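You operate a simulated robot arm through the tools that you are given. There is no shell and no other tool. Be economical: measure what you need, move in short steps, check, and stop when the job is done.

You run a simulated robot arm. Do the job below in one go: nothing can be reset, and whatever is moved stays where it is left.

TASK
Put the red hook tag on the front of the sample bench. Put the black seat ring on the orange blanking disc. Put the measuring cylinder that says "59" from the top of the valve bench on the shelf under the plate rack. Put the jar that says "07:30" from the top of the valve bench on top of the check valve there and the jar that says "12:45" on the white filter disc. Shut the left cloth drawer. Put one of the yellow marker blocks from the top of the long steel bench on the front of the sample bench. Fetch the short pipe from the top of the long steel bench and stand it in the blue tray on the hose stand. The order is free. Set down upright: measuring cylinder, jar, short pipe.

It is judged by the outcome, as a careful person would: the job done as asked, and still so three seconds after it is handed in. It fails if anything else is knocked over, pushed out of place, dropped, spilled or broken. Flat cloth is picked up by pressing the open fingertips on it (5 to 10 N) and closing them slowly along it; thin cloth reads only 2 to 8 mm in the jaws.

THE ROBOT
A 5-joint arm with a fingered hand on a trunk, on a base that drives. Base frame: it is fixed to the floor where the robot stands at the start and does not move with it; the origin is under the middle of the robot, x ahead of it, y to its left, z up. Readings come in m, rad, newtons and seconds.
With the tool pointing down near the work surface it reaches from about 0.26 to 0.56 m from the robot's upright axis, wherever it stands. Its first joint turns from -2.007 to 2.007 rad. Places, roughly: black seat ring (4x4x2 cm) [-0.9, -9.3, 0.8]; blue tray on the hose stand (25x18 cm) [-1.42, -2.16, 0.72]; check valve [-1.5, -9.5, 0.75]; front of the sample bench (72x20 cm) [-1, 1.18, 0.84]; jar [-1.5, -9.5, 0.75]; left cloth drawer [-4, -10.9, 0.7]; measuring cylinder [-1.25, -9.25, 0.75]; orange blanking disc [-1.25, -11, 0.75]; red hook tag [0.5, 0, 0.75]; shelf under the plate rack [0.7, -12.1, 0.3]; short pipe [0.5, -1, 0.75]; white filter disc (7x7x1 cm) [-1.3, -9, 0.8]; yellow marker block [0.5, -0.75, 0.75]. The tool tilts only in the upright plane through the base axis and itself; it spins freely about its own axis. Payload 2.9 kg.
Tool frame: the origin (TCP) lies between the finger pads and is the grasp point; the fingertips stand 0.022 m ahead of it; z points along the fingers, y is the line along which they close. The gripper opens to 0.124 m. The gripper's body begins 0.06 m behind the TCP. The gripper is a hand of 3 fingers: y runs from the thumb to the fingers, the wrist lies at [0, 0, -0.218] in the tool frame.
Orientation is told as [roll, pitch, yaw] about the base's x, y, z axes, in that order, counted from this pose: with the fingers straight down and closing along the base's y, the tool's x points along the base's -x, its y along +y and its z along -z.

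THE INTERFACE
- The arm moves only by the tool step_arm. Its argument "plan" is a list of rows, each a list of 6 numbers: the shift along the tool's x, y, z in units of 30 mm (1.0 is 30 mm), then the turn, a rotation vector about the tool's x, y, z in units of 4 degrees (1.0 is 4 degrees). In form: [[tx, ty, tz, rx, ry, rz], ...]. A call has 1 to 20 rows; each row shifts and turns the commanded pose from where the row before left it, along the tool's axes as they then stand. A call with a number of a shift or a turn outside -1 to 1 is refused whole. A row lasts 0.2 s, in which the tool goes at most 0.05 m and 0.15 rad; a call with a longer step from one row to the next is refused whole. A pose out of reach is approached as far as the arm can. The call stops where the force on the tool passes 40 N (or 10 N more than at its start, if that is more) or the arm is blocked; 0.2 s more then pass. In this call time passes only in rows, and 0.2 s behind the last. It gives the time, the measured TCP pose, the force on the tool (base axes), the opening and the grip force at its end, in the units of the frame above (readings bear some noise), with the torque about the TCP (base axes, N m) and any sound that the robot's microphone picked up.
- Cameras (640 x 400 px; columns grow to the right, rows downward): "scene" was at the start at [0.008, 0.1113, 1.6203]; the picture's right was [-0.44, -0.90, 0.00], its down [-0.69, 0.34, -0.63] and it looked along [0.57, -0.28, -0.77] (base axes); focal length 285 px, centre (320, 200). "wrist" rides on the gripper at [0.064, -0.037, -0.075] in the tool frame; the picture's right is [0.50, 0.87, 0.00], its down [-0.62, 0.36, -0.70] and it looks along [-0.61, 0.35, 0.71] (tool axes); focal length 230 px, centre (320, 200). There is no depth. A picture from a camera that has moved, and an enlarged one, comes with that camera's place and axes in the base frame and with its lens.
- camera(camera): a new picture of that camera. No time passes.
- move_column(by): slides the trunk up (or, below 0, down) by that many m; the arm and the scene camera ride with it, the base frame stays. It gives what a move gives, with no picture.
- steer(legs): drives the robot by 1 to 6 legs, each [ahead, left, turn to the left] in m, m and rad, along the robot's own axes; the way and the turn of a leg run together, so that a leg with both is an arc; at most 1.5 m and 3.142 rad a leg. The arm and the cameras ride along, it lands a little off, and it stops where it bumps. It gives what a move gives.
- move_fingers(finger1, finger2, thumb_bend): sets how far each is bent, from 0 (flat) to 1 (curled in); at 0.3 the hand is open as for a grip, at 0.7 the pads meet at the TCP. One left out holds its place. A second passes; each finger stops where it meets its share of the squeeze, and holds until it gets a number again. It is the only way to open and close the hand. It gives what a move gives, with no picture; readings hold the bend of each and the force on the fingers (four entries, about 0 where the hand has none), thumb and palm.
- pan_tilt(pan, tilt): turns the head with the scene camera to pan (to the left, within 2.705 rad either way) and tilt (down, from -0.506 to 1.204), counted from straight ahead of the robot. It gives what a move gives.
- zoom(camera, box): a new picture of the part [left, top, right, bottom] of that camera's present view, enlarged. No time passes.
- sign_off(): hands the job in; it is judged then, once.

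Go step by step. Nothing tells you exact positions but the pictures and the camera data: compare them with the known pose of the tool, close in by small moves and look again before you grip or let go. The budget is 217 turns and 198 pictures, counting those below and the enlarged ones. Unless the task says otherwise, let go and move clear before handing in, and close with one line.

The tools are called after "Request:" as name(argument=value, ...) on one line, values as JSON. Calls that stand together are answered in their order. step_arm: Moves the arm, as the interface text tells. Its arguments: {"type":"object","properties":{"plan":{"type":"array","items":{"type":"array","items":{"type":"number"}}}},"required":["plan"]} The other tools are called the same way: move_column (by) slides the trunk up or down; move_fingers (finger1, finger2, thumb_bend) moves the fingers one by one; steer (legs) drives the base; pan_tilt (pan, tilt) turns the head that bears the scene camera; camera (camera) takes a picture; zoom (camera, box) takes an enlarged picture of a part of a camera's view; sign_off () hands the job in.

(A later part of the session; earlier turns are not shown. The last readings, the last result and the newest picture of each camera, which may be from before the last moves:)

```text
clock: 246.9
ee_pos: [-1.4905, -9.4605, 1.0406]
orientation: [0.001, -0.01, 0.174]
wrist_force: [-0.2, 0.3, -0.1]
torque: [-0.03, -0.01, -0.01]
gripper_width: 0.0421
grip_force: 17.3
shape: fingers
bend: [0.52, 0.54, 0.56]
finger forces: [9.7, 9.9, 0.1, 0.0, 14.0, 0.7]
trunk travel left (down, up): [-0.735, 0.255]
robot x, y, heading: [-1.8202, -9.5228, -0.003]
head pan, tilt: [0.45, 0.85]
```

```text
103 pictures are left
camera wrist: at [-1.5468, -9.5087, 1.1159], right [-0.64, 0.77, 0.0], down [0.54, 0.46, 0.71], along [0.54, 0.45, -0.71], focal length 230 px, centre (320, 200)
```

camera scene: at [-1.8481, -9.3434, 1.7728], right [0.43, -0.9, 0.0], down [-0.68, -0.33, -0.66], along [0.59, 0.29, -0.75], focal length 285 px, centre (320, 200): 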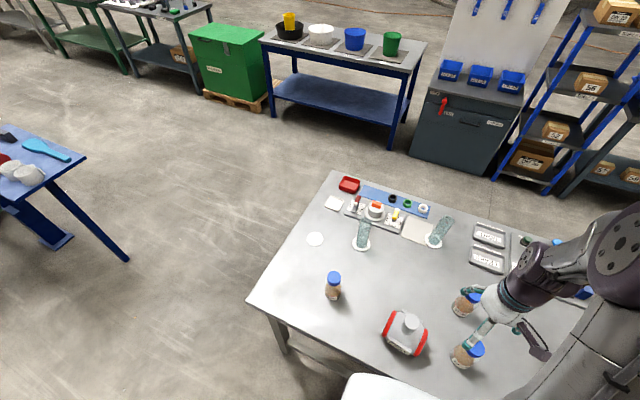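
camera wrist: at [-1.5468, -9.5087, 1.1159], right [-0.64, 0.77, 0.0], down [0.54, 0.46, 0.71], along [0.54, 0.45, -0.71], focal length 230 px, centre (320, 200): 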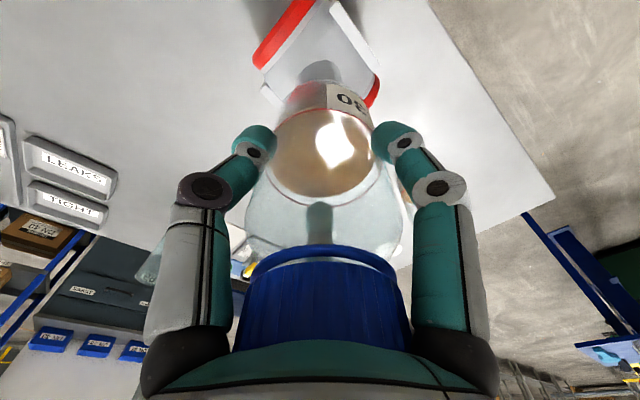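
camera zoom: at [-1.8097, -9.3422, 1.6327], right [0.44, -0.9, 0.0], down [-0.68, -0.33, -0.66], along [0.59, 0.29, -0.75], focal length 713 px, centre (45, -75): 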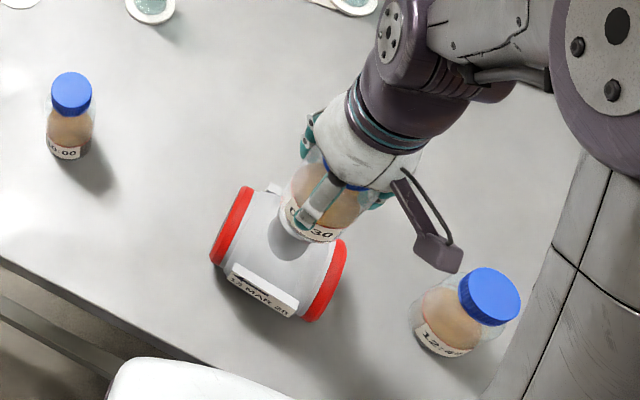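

Alignment within a few mm; apply a small correction and lower gently to contact.

Request:
step_arm(plan=[[-0.17, -0.11, 0.5, 0, 0, 0], [0, 0, 0.5, 0, 0, 0]])

Request:
zoom(camera="scene", box=[370, 260, 460, 340])

Request:
zoom(camera="wrist", box=[230, 0, 430, 150])

```text
clock: 247.5
ee_pos: [-1.4839, -9.4637, 1.0101]
orientation: [-0.001, -0.009, 0.172]
wrist_force: [0.1, 0.2, -0.4]
torque: [0.03, 0.0, -0.01]
gripper_width: 0.0427
grip_force: 17.1
shape: fingers
bend: [0.52, 0.54, 0.56]
finger forces: [9.6, 10.0, 0.0, 0.1, 13.9, 0.6]
trunk travel left (down, up): [-0.735, 0.255]
robot x, y, heading: [-1.8212, -9.525, 0.001]
head pan, tilt: [0.45, 0.85]
```

```text
5.00 times, centred on (415, 300) of scene
camera zoom: at [-1.8084, -9.343, 1.6328], right [0.44, -0.9, 0.0], down [-0.68, -0.33, -0.66], along [0.59, 0.29, -0.75], focal length 1426 px, centre (-155, -300)
```

zoom: 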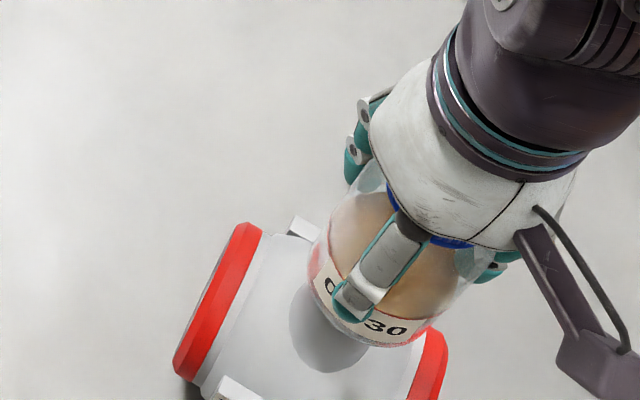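

```text
2.67 times, centred on (330, 75) of wrist
camera zoom: at [-1.5396, -9.511, 1.0855], right [-0.64, 0.77, 0.0], down [0.54, 0.46, 0.71], along [0.54, 0.45, -0.71], focal length 614 px, centre (293, 533)
```

zoom: 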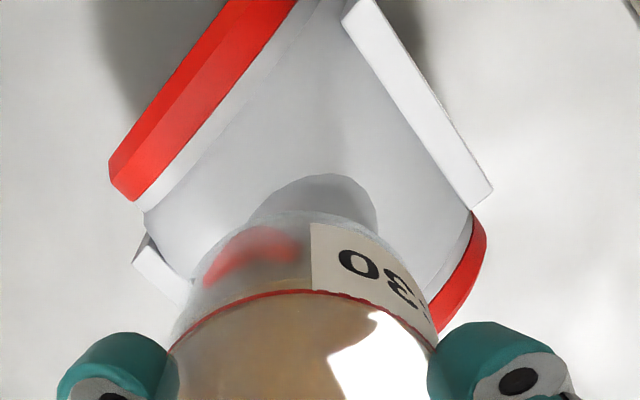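

Lateral alignment looks within ~3 mm. Lowering in small steps until contact.

Request:
step_arm(plan=[[0, 0, 0.2, 0, 0, 0], [0, 0, 0.1, 0, 0, 0], [0, 0, 0.1, 0, 0, 0]])

Request:
zoom(camera="scene", box=[370, 260, 460, 340])

```text
clock: 248.5
ee_pos: [-1.4838, -9.4629, 1.0013]
orientation: [0.0, -0.02, 0.173]
wrist_force: [0.9, 0.2, 33.5]
torque: [-0.29, 0.42, 0.0]
gripper_width: 0.0422
grip_force: 26.7
shape: fingers
bend: [0.51, 0.54, 0.57]
finger forces: [11.1, 10.5, 0.0, 0.0, 16.2, 14.6]
trunk travel left (down, up): [-0.735, 0.255]
robot x, y, heading: [-1.8161, -9.5203, 0.004]
head pan, tilt: [0.45, 0.85]
stopped in row 3: the force on the tool passed its limit (the readings are from after the stop); the commanded pose is now the measured one
```

```text
5.00 times, centred on (415, 300) of scene
camera zoom: at [-1.8126, -9.3437, 1.6332], right [0.44, -0.9, 0.0], down [-0.67, -0.33, -0.66], along [0.6, 0.29, -0.75], focal length 1426 px, centre (-155, -300)
```

zoom: 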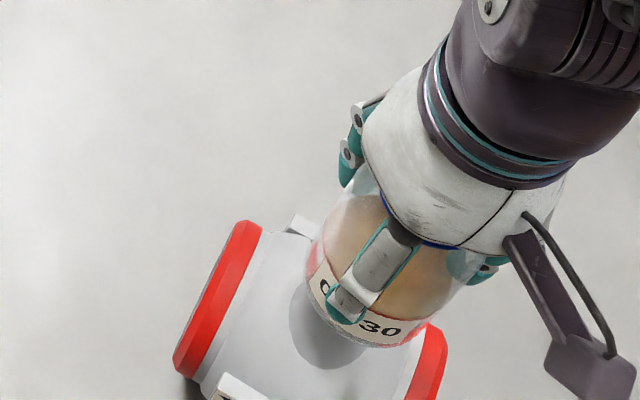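

Contact at z≈0.934. I ease 2 mm up to remove palm load, then open in stages.

Request:
step_arm(plan=[[0, 0, -0.06, 0, 0, 0]])

Request:
move_fingers(finger1=0.47, finger2=0.49, thumb_bend=0.51)

Request:
zoom(camera="scene", box=[370, 260, 460, 340])

Request:
camera(camera="wrist")

```text
clock: 248.9
ee_pos: [-1.4831, -9.4625, 1.0025]
orientation: [-0.001, -0.016, 0.173]
wrist_force: [0.7, -0.1, 21.5]
torque: [-0.22, 0.15, 0.01]
gripper_width: 0.0424
grip_force: 22.5
shape: fingers
bend: [0.51, 0.54, 0.57]
finger forces: [10.5, 10.9, 0.0, 0.0, 16.1, 8.4]
trunk travel left (down, up): [-0.735, 0.255]
robot x, y, heading: [-1.8184, -9.5213, 0.001]
head pan, tilt: [0.45, 0.85]
```

```text
clock: 249.9
ee_pos: [-1.4835, -9.4633, 1.0019]
orientation: [0.0, -0.014, 0.171]
wrist_force: [0.1, 0.5, 10.8]
torque: [-0.07, 0.05, -0.02]
gripper_width: 0.0517
grip_force: 5.8
shape: fingers
bend: [0.47, 0.49, 0.51]
finger forces: [0.5, 0.1, 0.1, 0.1, 0.1, 10.7]
trunk travel left (down, up): [-0.735, 0.255]
robot x, y, heading: [-1.8222, -9.5223, 0.003]
head pan, tilt: [0.45, 0.85]
```

```text
5.00 times, centred on (415, 300) of scene
camera zoom: at [-1.8102, -9.3431, 1.6328], right [0.44, -0.9, 0.0], down [-0.68, -0.33, -0.66], along [0.59, 0.29, -0.75], focal length 1426 px, centre (-155, -300)
```

zoom: 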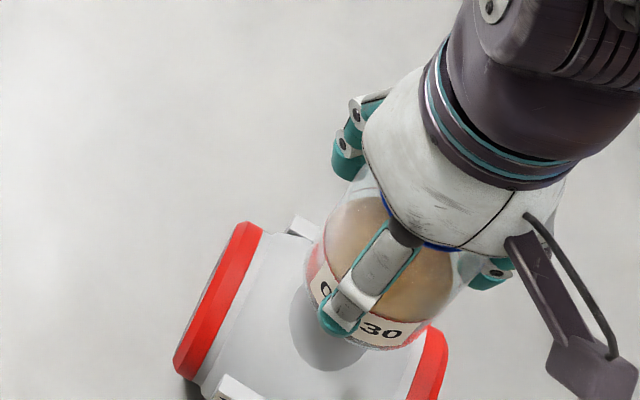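

```text
98 pictures are left
camera wrist: at [-1.5397, -9.5107, 1.0762], right [-0.64, 0.77, -0.01], down [0.54, 0.46, 0.71], along [0.55, 0.45, -0.7], focal length 230 px, centre (320, 200)
```

wrist: 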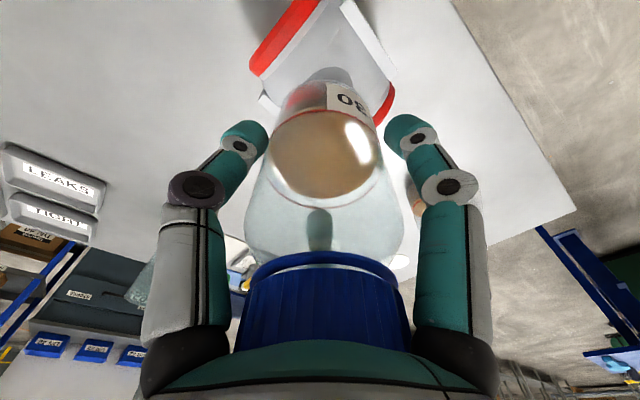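

Fingers loose and the jar stays. Open fully and rise straight up.

Request:
step_arm(plan=[[0, 0, -0.15, 0, 0, 0]])

Request:
move_fingers(finger1=0.25, finger2=0.25, thumb_bend=0.25)

Request:
zoom(camera="scene", box=[370, 260, 460, 340])

Request:
step_arm(plan=[[0, 0, -0.4, 0, 0, 0], [0, 0, -0.8, 0, 0, 0], [0, 0, -1, 0, 0, 0], [0, 0, -1, 0, 0, 0], [0, 0, -1, 0, 0, 0], [0, 0, -1, 0, 0, 0]])

Request:
zoom(camera="scene", box=[340, 230, 520, 390])

Request:
camera(camera="wrist")

```text
clock: 250.3
ee_pos: [-1.483, -9.4629, 1.0052]
orientation: [0.001, -0.012, 0.172]
wrist_force: [-0.6, 0.5, -0.3]
torque: [0.03, 0.0, -0.02]
gripper_width: 0.0519
grip_force: 0.3
shape: fingers
bend: [0.47, 0.49, 0.51]
finger forces: [0.1, 0.0, 0.0, 0.0, 0.0, 0.0]
trunk travel left (down, up): [-0.735, 0.255]
robot x, y, heading: [-1.8179, -9.5226, 0.003]
head pan, tilt: [0.45, 0.85]
```

```text
clock: 251.3
ee_pos: [-1.4821, -9.4637, 1.0056]
orientation: [0.001, -0.016, 0.173]
wrist_force: [-0.5, -0.6, 0.3]
torque: [-0.01, 0.01, 0.02]
gripper_width: 0.1123
grip_force: 0.5
shape: fingers
bend: [0.25, 0.25, 0.25]
finger forces: [0.3, 0.0, 0.1, 0.0, 0.1, 0.0]
trunk travel left (down, up): [-0.735, 0.255]
robot x, y, heading: [-1.8173, -9.5221, -0.002]
head pan, tilt: [0.45, 0.85]
```

```text
5.00 times, centred on (415, 300) of scene
camera zoom: at [-1.8089, -9.3431, 1.6328], right [0.44, -0.9, 0.0], down [-0.68, -0.33, -0.66], along [0.59, 0.29, -0.75], focal length 1426 px, centre (-155, -300)
```

zoom: 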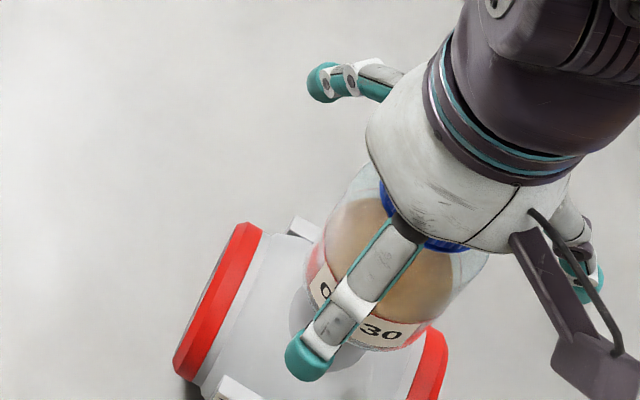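

```text
clock: 252.7
ee_pos: [-1.4842, -9.4646, 1.162]
orientation: [0.0, -0.013, 0.173]
wrist_force: [-0.3, 0.4, -0.6]
torque: [-0.02, 0.01, 0.0]
gripper_width: 0.112
grip_force: 0.0
shape: fingers
bend: [0.25, 0.25, 0.25]
finger forces: [0.0, 0.0, 0.1, 0.0, 0.0, 0.1]
trunk travel left (down, up): [-0.735, 0.255]
robot x, y, heading: [-1.8212, -9.5196, -0.001]
head pan, tilt: [0.45, 0.85]
```

```text
2.50 times, centred on (430, 310) of scene
camera zoom: at [-1.8095, -9.3433, 1.6328], right [0.44, -0.9, 0.0], down [-0.68, -0.33, -0.66], along [0.59, 0.29, -0.75], focal length 713 px, centre (45, -75)
```

zoom: 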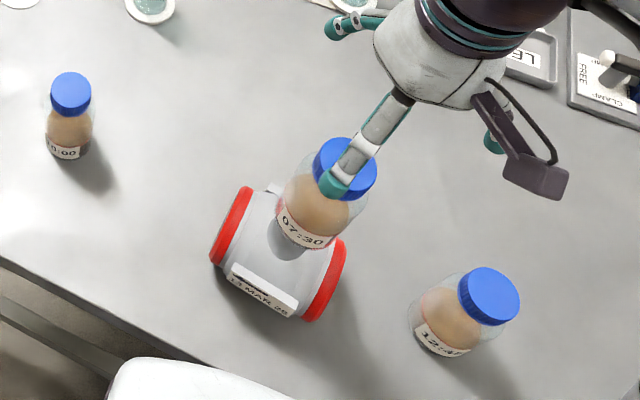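

```text
95 pictures are left
camera wrist: at [-1.5409, -9.5122, 1.2367], right [-0.64, 0.77, -0.01], down [0.54, 0.46, 0.71], along [0.55, 0.45, -0.7], focal length 230 px, centre (320, 200)
```

wrist: 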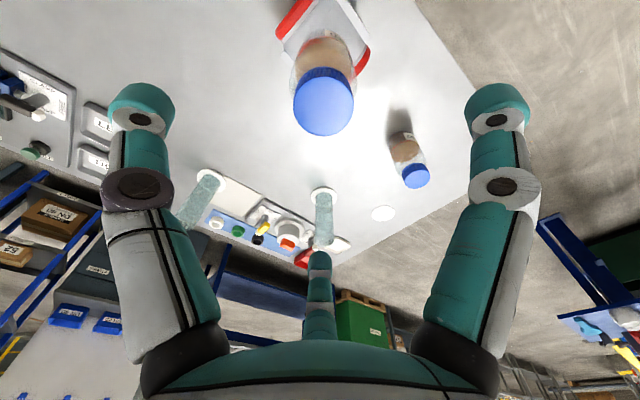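

Jar 07:30 stands on the valve. Next the 12:45 jar at about (-1.467,-9.640).

Request:
step_arm(plan=[[0.075, -0.98, 0, 0, 0, 0], [0.075, -0.98, 0, 0, 0, 0], [0.075, -0.98, 0, 0, 0, 0], [0.075, -0.98, 0, 0, 0, 0], [0.075, -0.98, 0, 0, 0, 0], [0.075, -0.98, 0, 0, 0, 0], [0, 0, 1, 0, 0, 0], [0, 0, 1, 0, 0, 0], [0, 0, 1, 0, 0, 0], [0, 0, 1, 0, 0, 0], [0, 0, 1, 0, 0, 0]])

Request:
camera(camera="wrist")

```text
clock: 255.1
ee_pos: [-1.4636, -9.6383, 1.012]
orientation: [-0.006, -0.008, 0.172]
wrist_force: [-0.1, -1.1, 0.9]
torque: [0.02, 0.04, -0.01]
gripper_width: 0.1121
grip_force: 0.1
shape: fingers
bend: [0.25, 0.25, 0.25]
finger forces: [0.1, 0.0, 0.0, 0.0, 0.0, 0.2]
trunk travel left (down, up): [-0.735, 0.255]
robot x, y, heading: [-1.8226, -9.5228, 0.0]
head pan, tilt: [0.45, 0.85]
```

```text
94 pictures are left
camera wrist: at [-1.5203, -9.6858, 1.0863], right [-0.64, 0.77, -0.01], down [0.54, 0.46, 0.7], along [0.55, 0.45, -0.71], focal length 230 px, centre (320, 200)
```

wrist: 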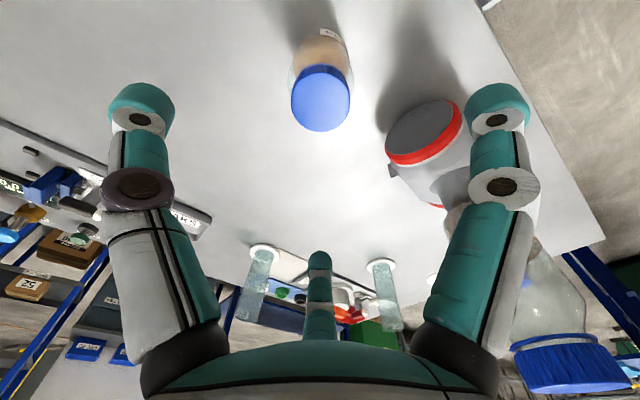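

Aligned; descend to grip height and close.

Request:
step_arm(plan=[[0.1, -0.1, 1, 0, 0, 0], [0, 0, 1, 0, 0, 0], [0, 0, 1, 0, 0, 0], [0, 0, 1, 0, 0, 0], [0, 0, 1, 0, 0, 0], [0, 0, 0.4, 0, 0, 0]])

Request:
move_fingers(finger1=0.7, finger2=0.7, thumb_bend=0.7)

Request:
zoom(camera="scene", box=[340, 230, 520, 390])

```text
clock: 256.5
ee_pos: [-1.4663, -9.6414, 0.8493]
orientation: [-0.007, -0.01, 0.173]
wrist_force: [-0.4, 0.0, 0.3]
torque: [-0.02, 0.0, 0.0]
gripper_width: 0.1121
grip_force: 0.1
shape: fingers
bend: [0.25, 0.25, 0.25]
finger forces: [0.0, 0.0, 0.0, 0.0, 0.1, 0.0]
trunk travel left (down, up): [-0.735, 0.255]
robot x, y, heading: [-1.819, -9.5242, 0.002]
head pan, tilt: [0.45, 0.85]
```

```text
clock: 257.5
ee_pos: [-1.4657, -9.6407, 0.8494]
orientation: [-0.006, -0.009, 0.173]
wrist_force: [1.0, -0.2, 0.0]
torque: [0.0, -0.02, 0.0]
gripper_width: 0.0401
grip_force: 15.9
shape: fingers
bend: [0.52, 0.53, 0.58]
finger forces: [11.1, 7.4, 0.0, 0.0, 14.3, 0.1]
trunk travel left (down, up): [-0.735, 0.255]
robot x, y, heading: [-1.8183, -9.5223, -0.001]
head pan, tilt: [0.45, 0.85]
```

```text
2.50 times, centred on (430, 310) of scene
camera zoom: at [-1.8087, -9.3433, 1.6328], right [0.44, -0.9, 0.0], down [-0.68, -0.33, -0.66], along [0.59, 0.29, -0.75], focal length 713 px, centre (45, -75)
```

zoom: 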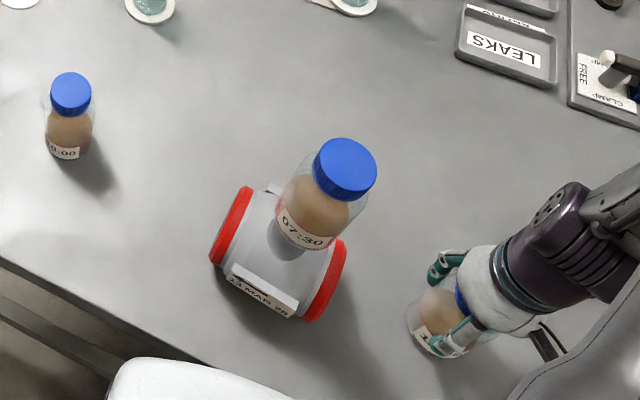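

Gripped. Lift, retract and carry it around to the front end of the bench.

Request:
step_arm(plan=[[0, 0, -0.5, 0, 0, 0], [0, 0, -1, 0, 0, 0], [0, 0, -1, 0, 0, 0], [0, 0, -1, 0, 0, 0], [0, 0, -1, 0, 0, 0], [0, 0, -1, 0, 0, 0], [0, 0, -1, 0, 0, 0], [0, 0, -1, 0, 0, 0]])

Request:
steer(legs=[[-0.2, 0, 0], [0, 1.02, 0], [0, 0, -1.571], [0, 0.74, 0]])

Request:
pan_tilt(pan=0.45, tilt=0.9)

Request:
camera(camera="scene")

Request:
camera(camera="wrist")

```text
clock: 259.3
ee_pos: [-1.4673, -9.6422, 1.0768]
orientation: [-0.006, -0.01, 0.174]
wrist_force: [1.2, 0.3, -1.7]
torque: [0.01, -0.02, 0.0]
gripper_width: 0.0403
grip_force: 16.3
shape: fingers
bend: [0.52, 0.53, 0.58]
finger forces: [11.2, 7.3, 0.0, 0.0, 13.9, 0.1]
trunk travel left (down, up): [-0.735, 0.255]
robot x, y, heading: [-1.8195, -9.5219, 0.001]
head pan, tilt: [0.45, 0.85]
```

```text
clock: 273.2
ee_pos: [-1.3901, -8.8481, 1.075]
orientation: [-0.006, -0.01, -1.396]
wrist_force: [1.3, 0.4, -1.9]
torque: [0.02, -0.02, 0.0]
gripper_width: 0.04
grip_force: 16.3
shape: fingers
bend: [0.52, 0.53, 0.58]
finger forces: [10.9, 7.3, 0.0, 0.0, 13.7, 0.0]
trunk travel left (down, up): [-0.735, 0.255]
robot x, y, heading: [-1.271, -8.4959, -1.567]
head pan, tilt: [0.45, 0.85]
```

```text
clock: 273.8
ee_pos: [-1.3912, -8.8485, 1.0746]
orientation: [-0.003, -0.01, -1.398]
wrist_force: [-0.7, -0.3, -0.6]
torque: [0.01, 0.01, 0.0]
gripper_width: 0.0395
grip_force: 15.6
shape: fingers
bend: [0.52, 0.53, 0.58]
finger forces: [10.8, 7.3, 0.0, 0.1, 13.7, 0.1]
trunk travel left (down, up): [-0.735, 0.255]
robot x, y, heading: [-1.2741, -8.4924, -1.564]
head pan, tilt: [0.45, 0.901]
```

```text
92 pictures are left
camera scene: at [-1.0941, -8.5036, 1.6289], right [-0.9, -0.44, 0.0], down [-0.34, 0.7, -0.62], along [0.27, -0.56, -0.78], focal length 285 px, centre (320, 200)
```

scene: 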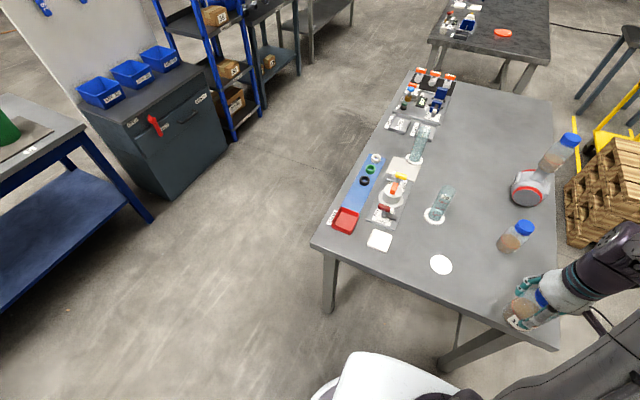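

```text
91 pictures are left
camera wrist: at [-1.4368, -8.7906, 1.1501], right [0.77, 0.64, -0.01], down [0.46, -0.54, 0.7], along [0.45, -0.54, -0.71], focal length 230 px, centre (320, 200)
```

wrist: 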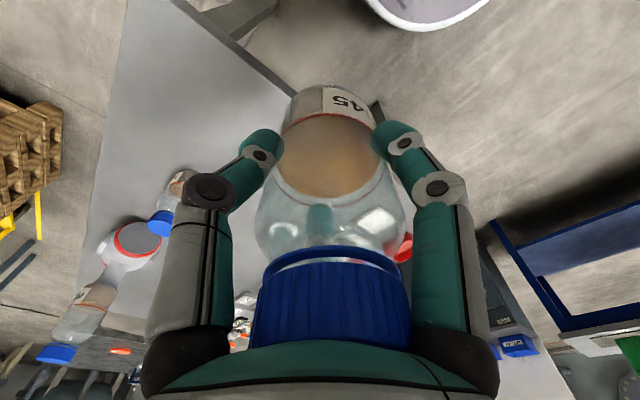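

Filter disc at (-1.267,-9.045). Carry the jar there and lower to just above.

Request:
step_arm(plan=[[-0.89, 0.357, 0, 0, 0, 0], [-0.89, 0.357, 0, 0, 0, 0], [-0.89, 0.357, 0, 0, 0, 0], [-0.89, 0.357, 0, 0, 0, 0], [-0.89, 0.357, 0, 0, 0, 0], [-0.89, 0.357, 0, 0, 0, 0], [-0.89, 0.357, 0, 0, 0, 0], [-0.89, 0.357, 0, 0, 0, 0], [0, 0, 1, 0, 0, 0], [0, 0, 1, 0, 0, 0], [0, 0, 1, 0, 0, 0], [0, 0, 1, 0, 0, 0], [0, 0, 0.8, 0, 0, 0], [0, 0, 0.8, 0, 0, 0]])

Request:
zoom(camera="scene", box=[380, 200, 520, 310])

Request:
camera(camera="wrist")

```text
clock: 276.8
ee_pos: [-1.2716, -9.0458, 0.9069]
orientation: [-0.001, -0.01, -1.396]
wrist_force: [-0.5, 0.4, -2.3]
torque: [0.01, 0.01, 0.0]
gripper_width: 0.0394
grip_force: 16.1
shape: fingers
bend: [0.52, 0.53, 0.59]
finger forces: [11.4, 7.4, 0.1, 0.0, 13.3, 0.0]
trunk travel left (down, up): [-0.735, 0.255]
robot x, y, heading: [-1.2712, -8.497, -1.568]
head pan, tilt: [0.45, 0.901]
```

```text
3.64 times, centred on (450, 255) of scene
camera zoom: at [-1.0942, -8.5043, 1.629], right [-0.9, -0.44, 0.0], down [-0.34, 0.71, -0.62], along [0.27, -0.56, -0.78], focal length 1037 px, centre (-153, 0)
```

zoom: 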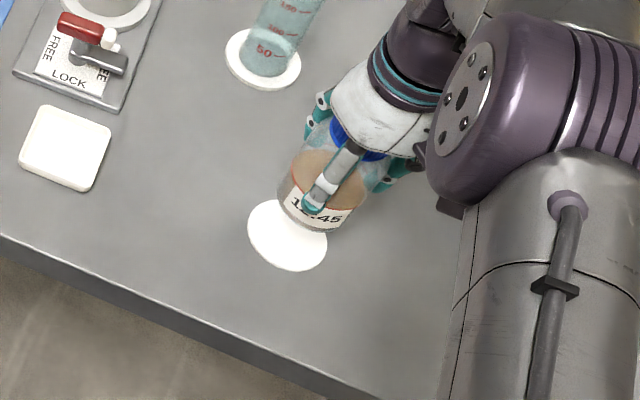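

```text
89 pictures are left
camera wrist: at [-1.3167, -8.9887, 0.9823], right [0.77, 0.64, -0.01], down [0.46, -0.54, 0.71], along [0.45, -0.54, -0.71], focal length 230 px, centre (320, 200)
```

wrist: 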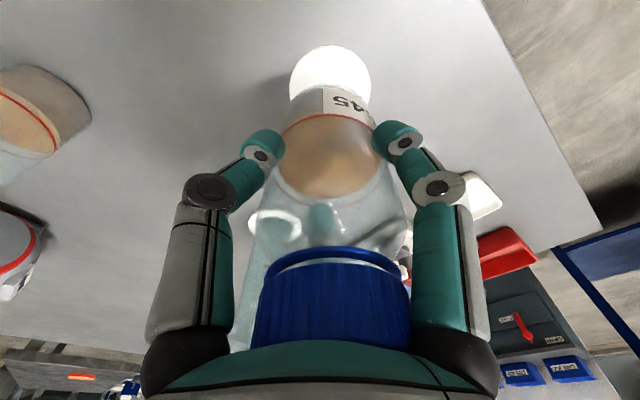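

Aligned with the disc. Lower to contact.

Request:
step_arm(plan=[[0, 0, 0.6, 0, 0, 0], [0, 0, 0.6, 0, 0, 0], [0, 0, 0.2, 0, 0, 0], [0, 0, 0.1, 0, 0, 0], [0, 0, 0.1, 0, 0, 0]])

Request:
zoom(camera="scene", box=[400, 220, 490, 290])

```text
clock: 278.0
ee_pos: [-1.2703, -9.0455, 0.8604]
orientation: [-0.002, -0.01, -1.396]
wrist_force: [0.3, 0.0, -1.4]
torque: [0.01, 0.02, 0.0]
gripper_width: 0.0394
grip_force: 16.2
shape: fingers
bend: [0.52, 0.53, 0.59]
finger forces: [11.3, 7.4, 0.0, 0.1, 13.3, 0.0]
trunk travel left (down, up): [-0.735, 0.255]
robot x, y, heading: [-1.2698, -8.4978, -1.566]
head pan, tilt: [0.45, 0.901]
```

```text
5.71 times, centred on (445, 255) of scene
camera zoom: at [-1.0941, -8.5038, 1.6289], right [-0.9, -0.44, 0.0], down [-0.34, 0.7, -0.62], along [0.27, -0.56, -0.78], focal length 1630 px, centre (-394, -114)
```

zoom: 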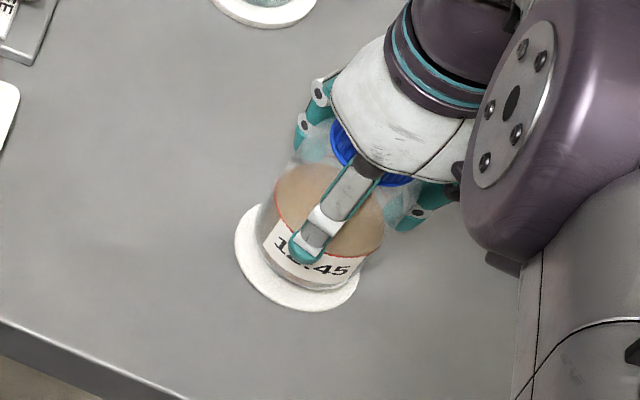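

Request:
step_arm(plan=[[0, 0, 0.1, 0, 0, 0], [0, 0, 0.08, 0, 0, 0], [0, 0, 0.08, 0, 0, 0]])

Request:
zoom(camera="scene", box=[400, 220, 490, 290])

```text
clock: 278.8
ee_pos: [-1.2712, -9.0465, 0.8533]
orientation: [-0.002, -0.011, -1.396]
wrist_force: [0.4, 0.3, 1.5]
torque: [-0.04, -0.04, -0.02]
gripper_width: 0.0394
grip_force: 16.0
shape: fingers
bend: [0.52, 0.53, 0.59]
finger forces: [11.4, 7.7, 0.1, 0.0, 13.5, 0.0]
trunk travel left (down, up): [-0.735, 0.255]
robot x, y, heading: [-1.2759, -8.4965, -1.568]
head pan, tilt: [0.45, 0.901]
```

```text
5.71 times, centred on (445, 255) of scene
camera zoom: at [-1.0942, -8.503, 1.629], right [-0.9, -0.44, 0.0], down [-0.34, 0.7, -0.62], along [0.27, -0.56, -0.78], focal length 1630 px, centre (-394, -114)
```

zoom: 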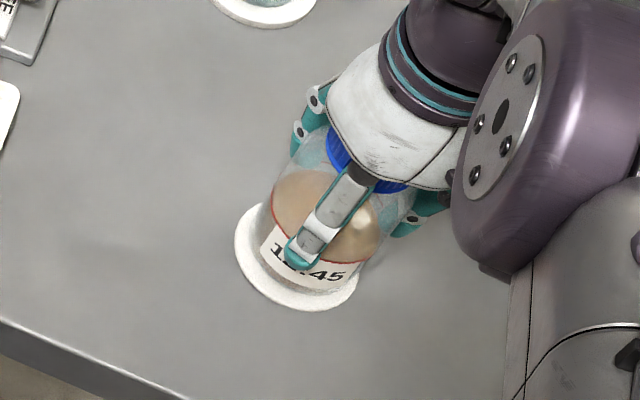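

Touching but ~8 mm off centre; I nudge it toward the disc centre.

Request:
step_arm(plan=[[0, 0, -0.15, 0, 0, 0], [0.22, 0.24, 0, 0, 0, 0], [0, 0, 0.1, 0, 0, 0], [0, 0, 0.08, 0, 0, 0]])

Request:
zoom(camera="scene", box=[400, 220, 490, 290])

```text
clock: 279.8
ee_pos: [-1.2643, -9.0379, 0.8526]
orientation: [-0.002, -0.012, -1.396]
wrist_force: [-1.0, -1.0, 5.7]
torque: [0.04, -0.02, -0.02]
gripper_width: 0.0392
grip_force: 17.0
shape: fingers
bend: [0.52, 0.53, 0.59]
finger forces: [11.3, 8.1, 0.1, 0.1, 14.0, 0.0]
trunk travel left (down, up): [-0.735, 0.255]
robot x, y, heading: [-1.2738, -8.496, -1.572]
head pan, tilt: [0.45, 0.901]
```

```text
5.71 times, centred on (445, 255) of scene
camera zoom: at [-1.0941, -8.5023, 1.6291], right [-0.9, -0.44, 0.0], down [-0.34, 0.7, -0.62], along [0.27, -0.56, -0.78], focal length 1630 px, centre (-394, -114)
```

zoom: 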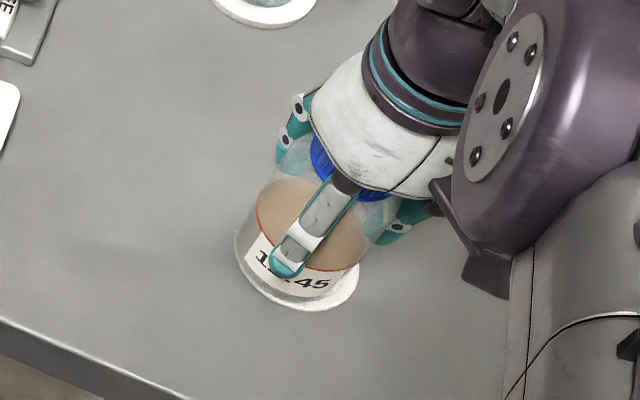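

Well on the disc. Release and rise.

Request:
move_fingers(finger1=0.47, finger2=0.48, thumb_bend=0.53)

Request:
move_fingers(finger1=0.25, finger2=0.25, thumb_bend=0.25)

Request:
step_arm(plan=[[0, 0, -0.5, 0, 0, 0], [0, 0, -1, 0, 0, 0], [0, 0, -1, 0, 0, 0], [0, 0, -1, 0, 0, 0], [0, 0, -1, 0, 0, 0], [0, 0, -1, 0, 0, 0], [0, 0, -1, 0, 0, 0], [0, 0, -1, 0, 0, 0], [1, 0, 0, 0, 0, 0], [1, 0, 0, 0, 0, 0], [1, 0, 0, 0, 0, 0], [1, 0, 0, 0, 0, 0], [1, 0, 0, 0, 0, 0]])

Request:
zoom(camera="scene", box=[320, 60, 620, 300])

```text
clock: 280.8
ee_pos: [-1.2642, -9.0369, 0.8533]
orientation: [-0.001, -0.011, -1.398]
wrist_force: [0.3, 0.0, 0.4]
torque: [0.01, 0.01, -0.03]
gripper_width: 0.0491
grip_force: 0.6
shape: fingers
bend: [0.47, 0.48, 0.53]
finger forces: [0.4, 0.3, 0.0, 0.0, 0.0, 0.1]
trunk travel left (down, up): [-0.735, 0.255]
robot x, y, heading: [-1.2694, -8.4949, -1.571]
head pan, tilt: [0.45, 0.901]
```

```text
clock: 281.8
ee_pos: [-1.2645, -9.0373, 0.8526]
orientation: [-0.001, -0.01, -1.395]
wrist_force: [0.6, 0.7, -0.5]
torque: [-0.02, 0.02, -0.02]
gripper_width: 0.1122
grip_force: 0.0
shape: fingers
bend: [0.25, 0.25, 0.25]
finger forces: [0.2, 0.1, 0.0, 0.0, 0.0, 0.0]
trunk travel left (down, up): [-0.735, 0.255]
robot x, y, heading: [-1.2739, -8.4948, -1.563]
head pan, tilt: [0.45, 0.901]
```

```text
clock: 284.6
ee_pos: [-1.2892, -8.886, 1.0765]
orientation: [-0.002, -0.013, -1.396]
wrist_force: [0.4, 0.7, -0.4]
torque: [-0.01, 0.01, -0.01]
gripper_width: 0.1121
grip_force: 0.1
shape: fingers
bend: [0.25, 0.25, 0.25]
finger forces: [0.0, 0.0, 0.0, 0.1, 0.1, 0.0]
trunk travel left (down, up): [-0.735, 0.255]
robot x, y, heading: [-1.2717, -8.4983, -1.569]
head pan, tilt: [0.45, 0.901]
```

```text
1.67 times, centred on (470, 180) of scene
camera zoom: at [-1.0943, -8.5021, 1.629], right [-0.9, -0.44, 0.0], down [-0.34, 0.7, -0.62], along [0.27, -0.56, -0.78], focal length 475 px, centre (70, 233)
```

zoom: 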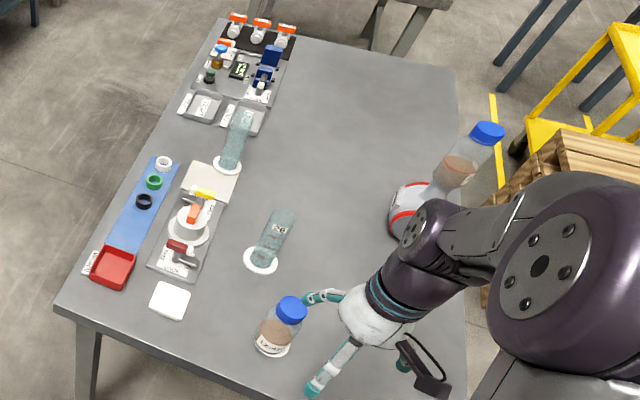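

Both jars are placed. Now to the left side for the black ring (≈(-0.921,-9.265)) and cylinder 59.

Request:
steer(legs=[[0, 0.82, 0], [0.8, 0, 0], [0, 0, -1.571]])

Request:
move_fingers(finger1=0.4, finger2=0.4, thumb_bend=0.4)

Request:
pan_tilt(pan=0.3, tilt=0.9)

Request:
camera(camera="scene")

Request:
camera(camera="wrist")

```text
clock: 296.7
ee_pos: [-0.837, -9.2804, 1.0745]
orientation: [0.0, -0.01, -2.967]
wrist_force: [0.3, -0.1, -0.1]
torque: [0.01, 0.0, -0.03]
gripper_width: 0.1125
grip_force: 0.0
shape: fingers
bend: [0.25, 0.25, 0.25]
finger forces: [0.1, 0.0, 0.0, 0.0, 0.0, 0.0]
trunk travel left (down, up): [-0.735, 0.255]
robot x, y, heading: [-0.4457, -9.2961, -3.143]
head pan, tilt: [0.45, 0.901]
```

```text
clock: 297.7
ee_pos: [-0.836, -9.2817, 1.0743]
orientation: [-0.002, -0.01, -2.964]
wrist_force: [0.0, 0.0, 0.1]
torque: [-0.03, 0.0, 0.0]
gripper_width: 0.0779
grip_force: 0.2
shape: fingers
bend: [0.4, 0.4, 0.4]
finger forces: [0.0, 0.1, 0.0, 0.0, 0.0, 0.0]
trunk travel left (down, up): [-0.735, 0.255]
robot x, y, heading: [-0.4526, -9.2977, -3.135]
head pan, tilt: [0.45, 0.901]
```

```text
clock: 298.4
ee_pos: [-0.8365, -9.2814, 1.0752]
orientation: [-0.002, -0.01, -2.965]
wrist_force: [0.1, -0.1, -0.1]
torque: [-0.02, 0.02, 0.02]
gripper_width: 0.0777
grip_force: 0.1
shape: fingers
bend: [0.4, 0.4, 0.4]
finger forces: [0.0, 0.0, 0.1, 0.0, 0.0, 0.1]
trunk travel left (down, up): [-0.735, 0.255]
robot x, y, heading: [-0.447, -9.2967, -3.14]
head pan, tilt: [0.3, 0.901]
```

```text
84 pictures are left
camera scene: at [-0.4577, -9.4651, 1.6289], right [-0.3, 0.95, 0.0], down [0.75, 0.24, -0.62], along [-0.59, -0.19, -0.78], focal length 285 px, centre (320, 200)
```

scene: 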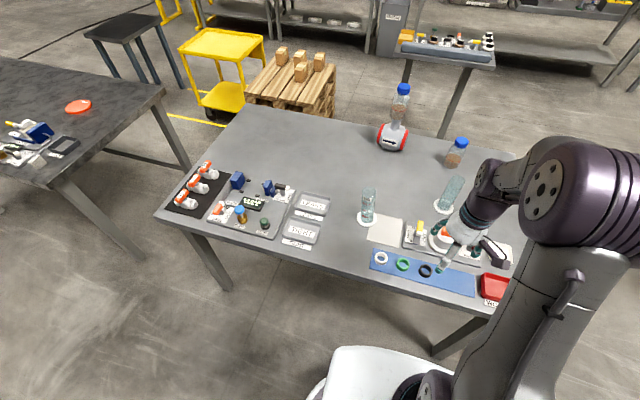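

```text
83 pictures are left
camera wrist: at [-0.7785, -9.2337, 1.1503], right [0.64, -0.76, -0.01], down [-0.54, -0.46, 0.71], along [-0.54, -0.45, -0.71], focal length 230 px, centre (320, 200)
```

wrist: 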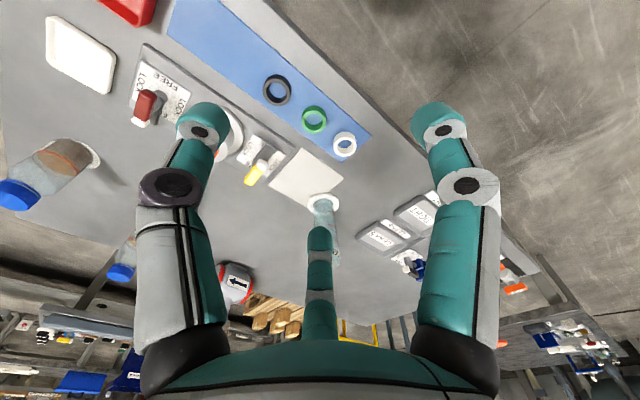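

Move over the black ring (-0.914,-9.266) and descend partway.

Request:
step_arm(plan=[[-0.82, -0.32, 0, 0, 0, 0], [-0.82, -0.32, 0, 0, 0, 0], [-0.82, -0.32, 0, 0, 0, 0], [0, 0, 1, 0, 0, 0], [0, 0, 1, 0, 0, 0], [0, 0, 1, 0, 0, 0], [0, 0, 1, 0, 0, 0], [0, 0, 1, 0, 0, 0], [0, 0, 0.8, 0, 0, 0]])

Request:
camera(camera="wrist")

Request:
zoom(camera="scene", box=[360, 210, 500, 310])

```text
clock: 300.4
ee_pos: [-0.9167, -9.2662, 0.9026]
orientation: [-0.003, -0.008, -2.963]
wrist_force: [0.9, -0.1, 0.2]
torque: [0.0, 0.0, 0.02]
gripper_width: 0.0777
grip_force: 0.0
shape: fingers
bend: [0.4, 0.4, 0.4]
finger forces: [0.0, 0.0, 0.0, 0.1, 0.1, 0.0]
trunk travel left (down, up): [-0.735, 0.255]
robot x, y, heading: [-0.4461, -9.298, -3.134]
head pan, tilt: [0.3, 0.901]
```

```text
82 pictures are left
camera wrist: at [-0.8585, -9.2181, 0.9768], right [0.64, -0.76, -0.01], down [-0.54, -0.46, 0.71], along [-0.54, -0.45, -0.71], focal length 230 px, centre (320, 200)
```

wrist: 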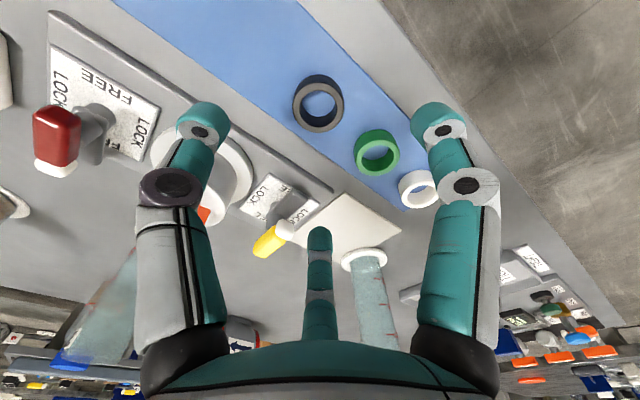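

```text
4.00 times, centred on (430, 260) of scene
camera zoom: at [-0.4582, -9.465, 1.629], right [-0.3, 0.95, 0.0], down [0.75, 0.23, -0.62], along [-0.59, -0.19, -0.78], focal length 1141 px, centre (-120, -40)
```

zoom: 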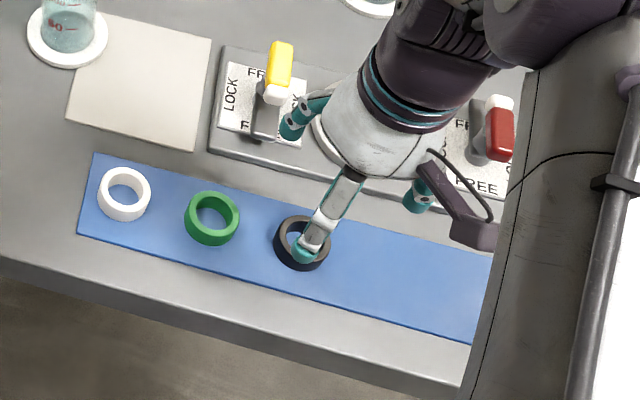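

Close the fingers a little more for clearance, then descend to the ring.

Request:
move_fingers(finger1=0.47, finger2=0.47, thumb_bend=0.47)

Request:
step_arm(plan=[[0, -0.1, 0.8, 0, 0, 0], [0, 0, 0.8, 0, 0, 0], [0, 0, 0.8, 0, 0, 0], [0, 0, 0.5, 0, 0, 0]])

Request:
camera(camera="wrist")

Request:
zoom(camera="scene", box=[380, 220, 480, 300])

```text
clock: 301.4
ee_pos: [-0.9163, -9.2662, 0.9023]
orientation: [-0.003, -0.011, -2.965]
wrist_force: [-0.4, 0.7, -0.4]
torque: [-0.03, -0.03, -0.01]
gripper_width: 0.0587
grip_force: 0.1
shape: fingers
bend: [0.47, 0.47, 0.47]
finger forces: [0.0, 0.0, 0.0, 0.1, 0.1, 0.0]
trunk travel left (down, up): [-0.735, 0.255]
robot x, y, heading: [-0.4475, -9.2983, -3.142]
head pan, tilt: [0.3, 0.901]
```

```text
clock: 302.4
ee_pos: [-0.918, -9.2624, 0.8141]
orientation: [-0.005, -0.01, -2.965]
wrist_force: [-0.6, -0.2, 0.5]
torque: [-0.01, 0.0, 0.02]
gripper_width: 0.0585
grip_force: 0.0
shape: fingers
bend: [0.47, 0.47, 0.47]
finger forces: [0.0, 0.1, 0.1, 0.0, 0.1, 0.1]
trunk travel left (down, up): [-0.735, 0.255]
robot x, y, heading: [-0.4437, -9.2993, -3.144]
head pan, tilt: [0.3, 0.901]
```

```text
80 pictures are left
camera wrist: at [-0.8593, -9.2154, 0.89], right [0.64, -0.76, -0.01], down [-0.54, -0.46, 0.71], along [-0.54, -0.45, -0.71], focal length 230 px, centre (320, 200)
```

wrist: 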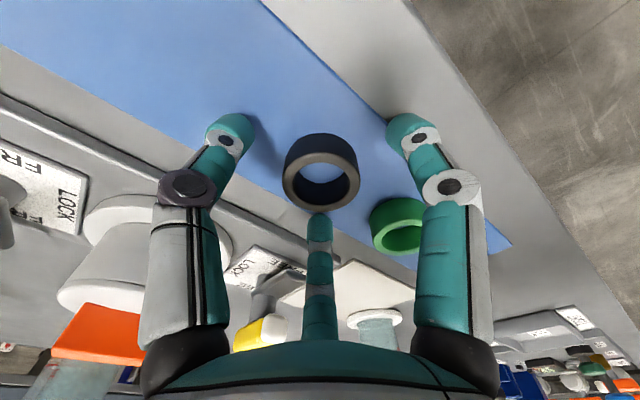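

```text
5.00 times, centred on (430, 260) of scene
camera zoom: at [-0.4579, -9.465, 1.629], right [-0.3, 0.95, 0.0], down [0.75, 0.23, -0.62], along [-0.59, -0.19, -0.78], focal length 1426 px, centre (-230, -100)
```

zoom: 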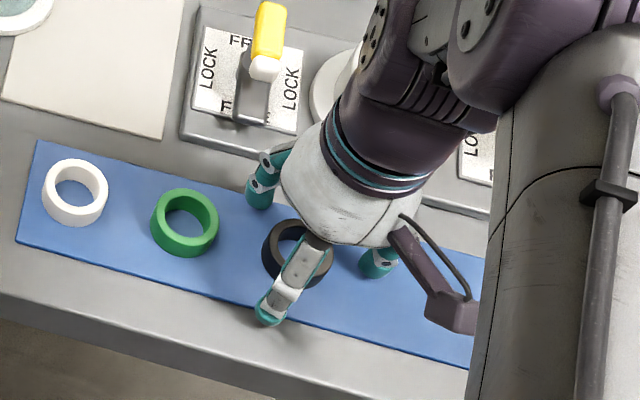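

Ring is centred. Down 4 mm and close.

Request:
step_arm(plan=[[0.08, 0, 0.17, 0, 0, 0]])

Request:
move_fingers(finger1=0.8, finger2=0.8, thumb_bend=0.8)

Request:
step_arm(plan=[[0, 0, -0.5, 0, 0, 0], [0, 0, -1, 0, 0, 0], [0, 0, -1, 0, 0, 0]])

Request:
camera(camera="wrist")

```text
clock: 302.8
ee_pos: [-0.9161, -9.2633, 0.8128]
orientation: [-0.003, -0.014, -2.964]
wrist_force: [-1.4, -0.5, 14.1]
torque: [0.35, 0.21, 0.06]
gripper_width: 0.0585
grip_force: 7.0
shape: fingers
bend: [0.47, 0.47, 0.47]
finger forces: [0.0, 3.4, 0.1, 0.1, 10.2, 0.1]
trunk travel left (down, up): [-0.735, 0.255]
robot x, y, heading: [-0.4437, -9.2978, -3.135]
head pan, tilt: [0.3, 0.901]
```

```text
clock: 303.8
ee_pos: [-0.9137, -9.2628, 0.8111]
orientation: [-0.005, -0.01, -2.967]
wrist_force: [10.1, -2.7, 4.0]
torque: [-0.15, -0.41, 0.07]
gripper_width: 0.0209
grip_force: 7.8
shape: fingers
bend: [0.5, 0.76, 0.77]
finger forces: [15.8, 0.0, 0.0, 0.0, 0.0, 0.0]
trunk travel left (down, up): [-0.735, 0.255]
robot x, y, heading: [-0.4455, -9.2947, -3.138]
head pan, tilt: [0.3, 0.901]
```

```text
clock: 304.6
ee_pos: [-0.9143, -9.2624, 0.8847]
orientation: [-0.004, -0.01, -2.967]
wrist_force: [0.3, 0.3, -0.1]
torque: [0.03, 0.0, -0.01]
gripper_width: 0.0
grip_force: 0.1
shape: fingers
bend: [0.64, 0.76, 0.77]
finger forces: [0.0, 0.0, 0.0, 0.0, 0.0, 0.1]
trunk travel left (down, up): [-0.735, 0.255]
robot x, y, heading: [-0.4456, -9.302, -3.134]
head pan, tilt: [0.3, 0.901]
```

```text
78 pictures are left
camera wrist: at [-0.8565, -9.215, 0.9607], right [0.64, -0.76, -0.01], down [-0.54, -0.46, 0.71], along [-0.54, -0.45, -0.71], focal length 230 px, centre (320, 200)
```

wrist: 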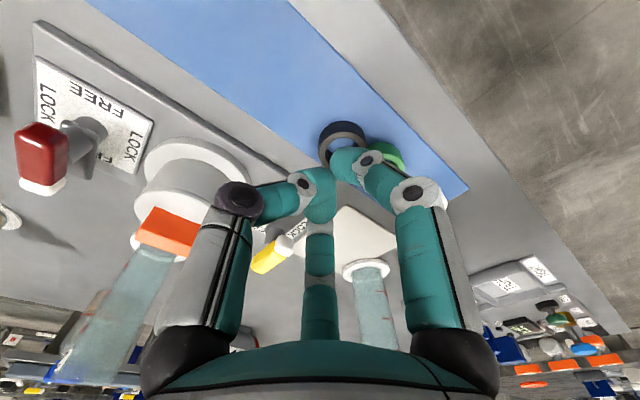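

The fingertips curled up over the ring and nudged it. I open, rise and look.

Request:
step_arm(plan=[[0, 0, -1, 0, 0, 0]])

Request:
move_fingers(finger1=0.5, finger2=0.5, thumb_bend=0.5)

Request:
zoom(camera="wrist", box=[240, 60, 440, 210])

Request:
zoom(camera="scene", box=[370, 230, 470, 300])

```text
clock: 305.0
ee_pos: [-0.9143, -9.2627, 0.9153]
orientation: [-0.003, -0.012, -2.966]
wrist_force: [0.6, 0.2, -0.6]
torque: [0.0, 0.01, -0.03]
gripper_width: 0.0001
grip_force: 0.1
shape: fingers
bend: [0.64, 0.76, 0.77]
finger forces: [0.0, 0.1, 0.1, 0.1, 0.0, 0.1]
trunk travel left (down, up): [-0.735, 0.255]
robot x, y, heading: [-0.4452, -9.295, -3.134]
head pan, tilt: [0.3, 0.901]
```

```text
clock: 306.0
ee_pos: [-0.9144, -9.2624, 0.9156]
orientation: [-0.006, -0.011, -2.966]
wrist_force: [-0.2, -0.1, -0.5]
torque: [-0.01, 0.01, 0.01]
gripper_width: 0.0493
grip_force: 0.0
shape: fingers
bend: [0.5, 0.5, 0.5]
finger forces: [0.0, 0.0, 0.0, 0.0, 0.0, 0.0]
trunk travel left (down, up): [-0.735, 0.255]
robot x, y, heading: [-0.4453, -9.3001, -3.137]
head pan, tilt: [0.3, 0.901]
```

```text
2.67 times, centred on (340, 135) of wrist
camera zoom: at [-0.8565, -9.2155, 0.9906], right [0.64, -0.76, -0.01], down [-0.54, -0.46, 0.71], along [-0.54, -0.45, -0.71], focal length 614 px, centre (267, 373)
```

zoom: 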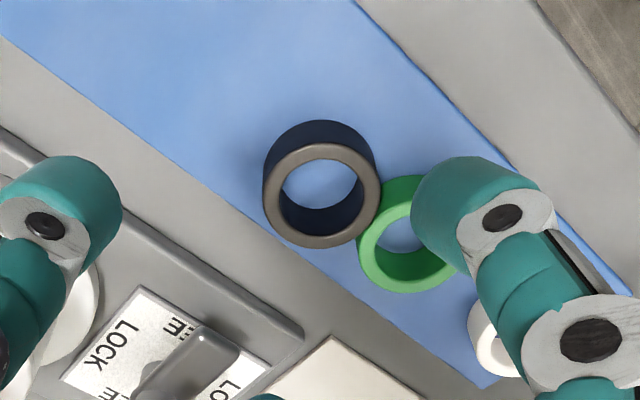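

```text
5.71 times, centred on (420, 265) of scene
camera zoom: at [-0.4577, -9.465, 1.6289], right [-0.3, 0.95, 0.0], down [0.75, 0.23, -0.62], along [-0.59, -0.19, -0.78], focal length 1630 px, centre (-251, -171)
```

zoom: 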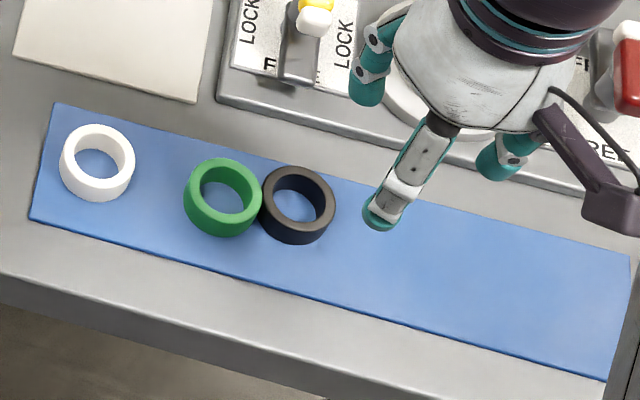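

The ring now touches the green one at about (-0.924,-9.297); nothing else moved. I preset the fingers narrower, recentre, and retry slightly differently.

Request:
move_fingers(finger1=0.52, finger2=0.52, thumb_bend=0.52)

Request:
step_arm(plan=[[-0.26, 0.54, 0.3, 0, 0, 0], [-0.26, 0.54, 0.3, 0, 0, 0], [0, 0, 0.8, 0, 0, 0], [0, 0, 0.7, 0, 0, 0]])

Request:
camera(camera="wrist")

Request:
zoom(camera="scene", box=[370, 230, 470, 300])

```text
clock: 307.0
ee_pos: [-0.9142, -9.2635, 0.915]
orientation: [-0.003, -0.009, -2.966]
wrist_force: [0.3, -0.1, -0.3]
torque: [0.0, -0.02, 0.0]
gripper_width: 0.0449
grip_force: 0.1
shape: fingers
bend: [0.52, 0.52, 0.52]
finger forces: [0.1, 0.0, 0.0, 0.1, 0.1, 0.0]
trunk travel left (down, up): [-0.735, 0.255]
robot x, y, heading: [-0.4453, -9.2944, -3.137]
head pan, tilt: [0.3, 0.901]
```

```text
clock: 308.0
ee_pos: [-0.9253, -9.2958, 0.8529]
orientation: [-0.001, -0.01, -2.964]
wrist_force: [0.1, 0.4, 0.7]
torque: [0.0, 0.02, -0.01]
gripper_width: 0.0444
grip_force: 0.0
shape: fingers
bend: [0.52, 0.52, 0.52]
finger forces: [0.1, 0.0, 0.0, 0.0, 0.1, 0.0]
trunk travel left (down, up): [-0.735, 0.255]
robot x, y, heading: [-0.4478, -9.3005, -3.141]
head pan, tilt: [0.3, 0.901]
```

```text
75 pictures are left
camera wrist: at [-0.8667, -9.2492, 0.927], right [0.64, -0.76, -0.01], down [-0.54, -0.46, 0.71], along [-0.54, -0.45, -0.71], focal length 230 px, centre (320, 200)
```

wrist: 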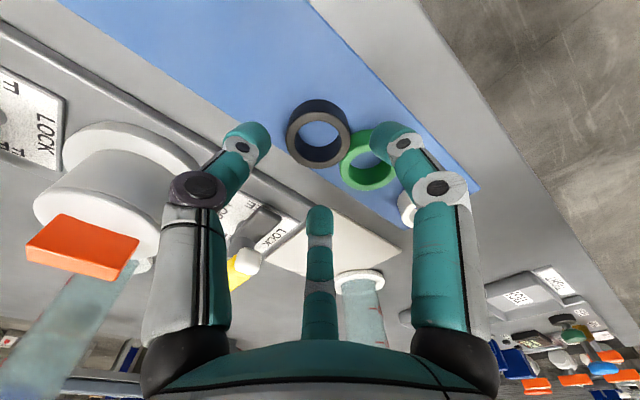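

```text
5.71 times, centred on (420, 265) of scene
camera zoom: at [-0.4581, -9.4652, 1.6289], right [-0.3, 0.95, 0.0], down [0.75, 0.23, -0.62], along [-0.59, -0.19, -0.78], focal length 1630 px, centre (-251, -171)
```

zoom: 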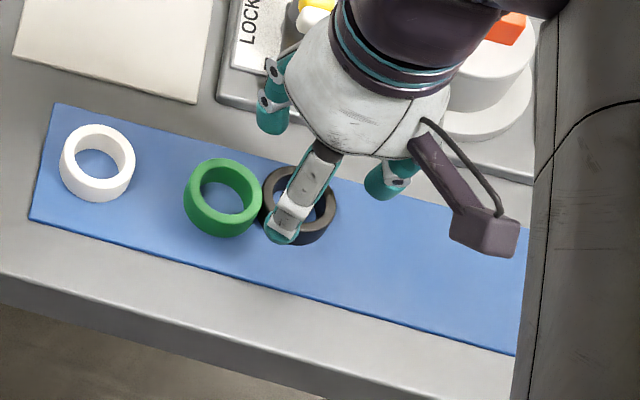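

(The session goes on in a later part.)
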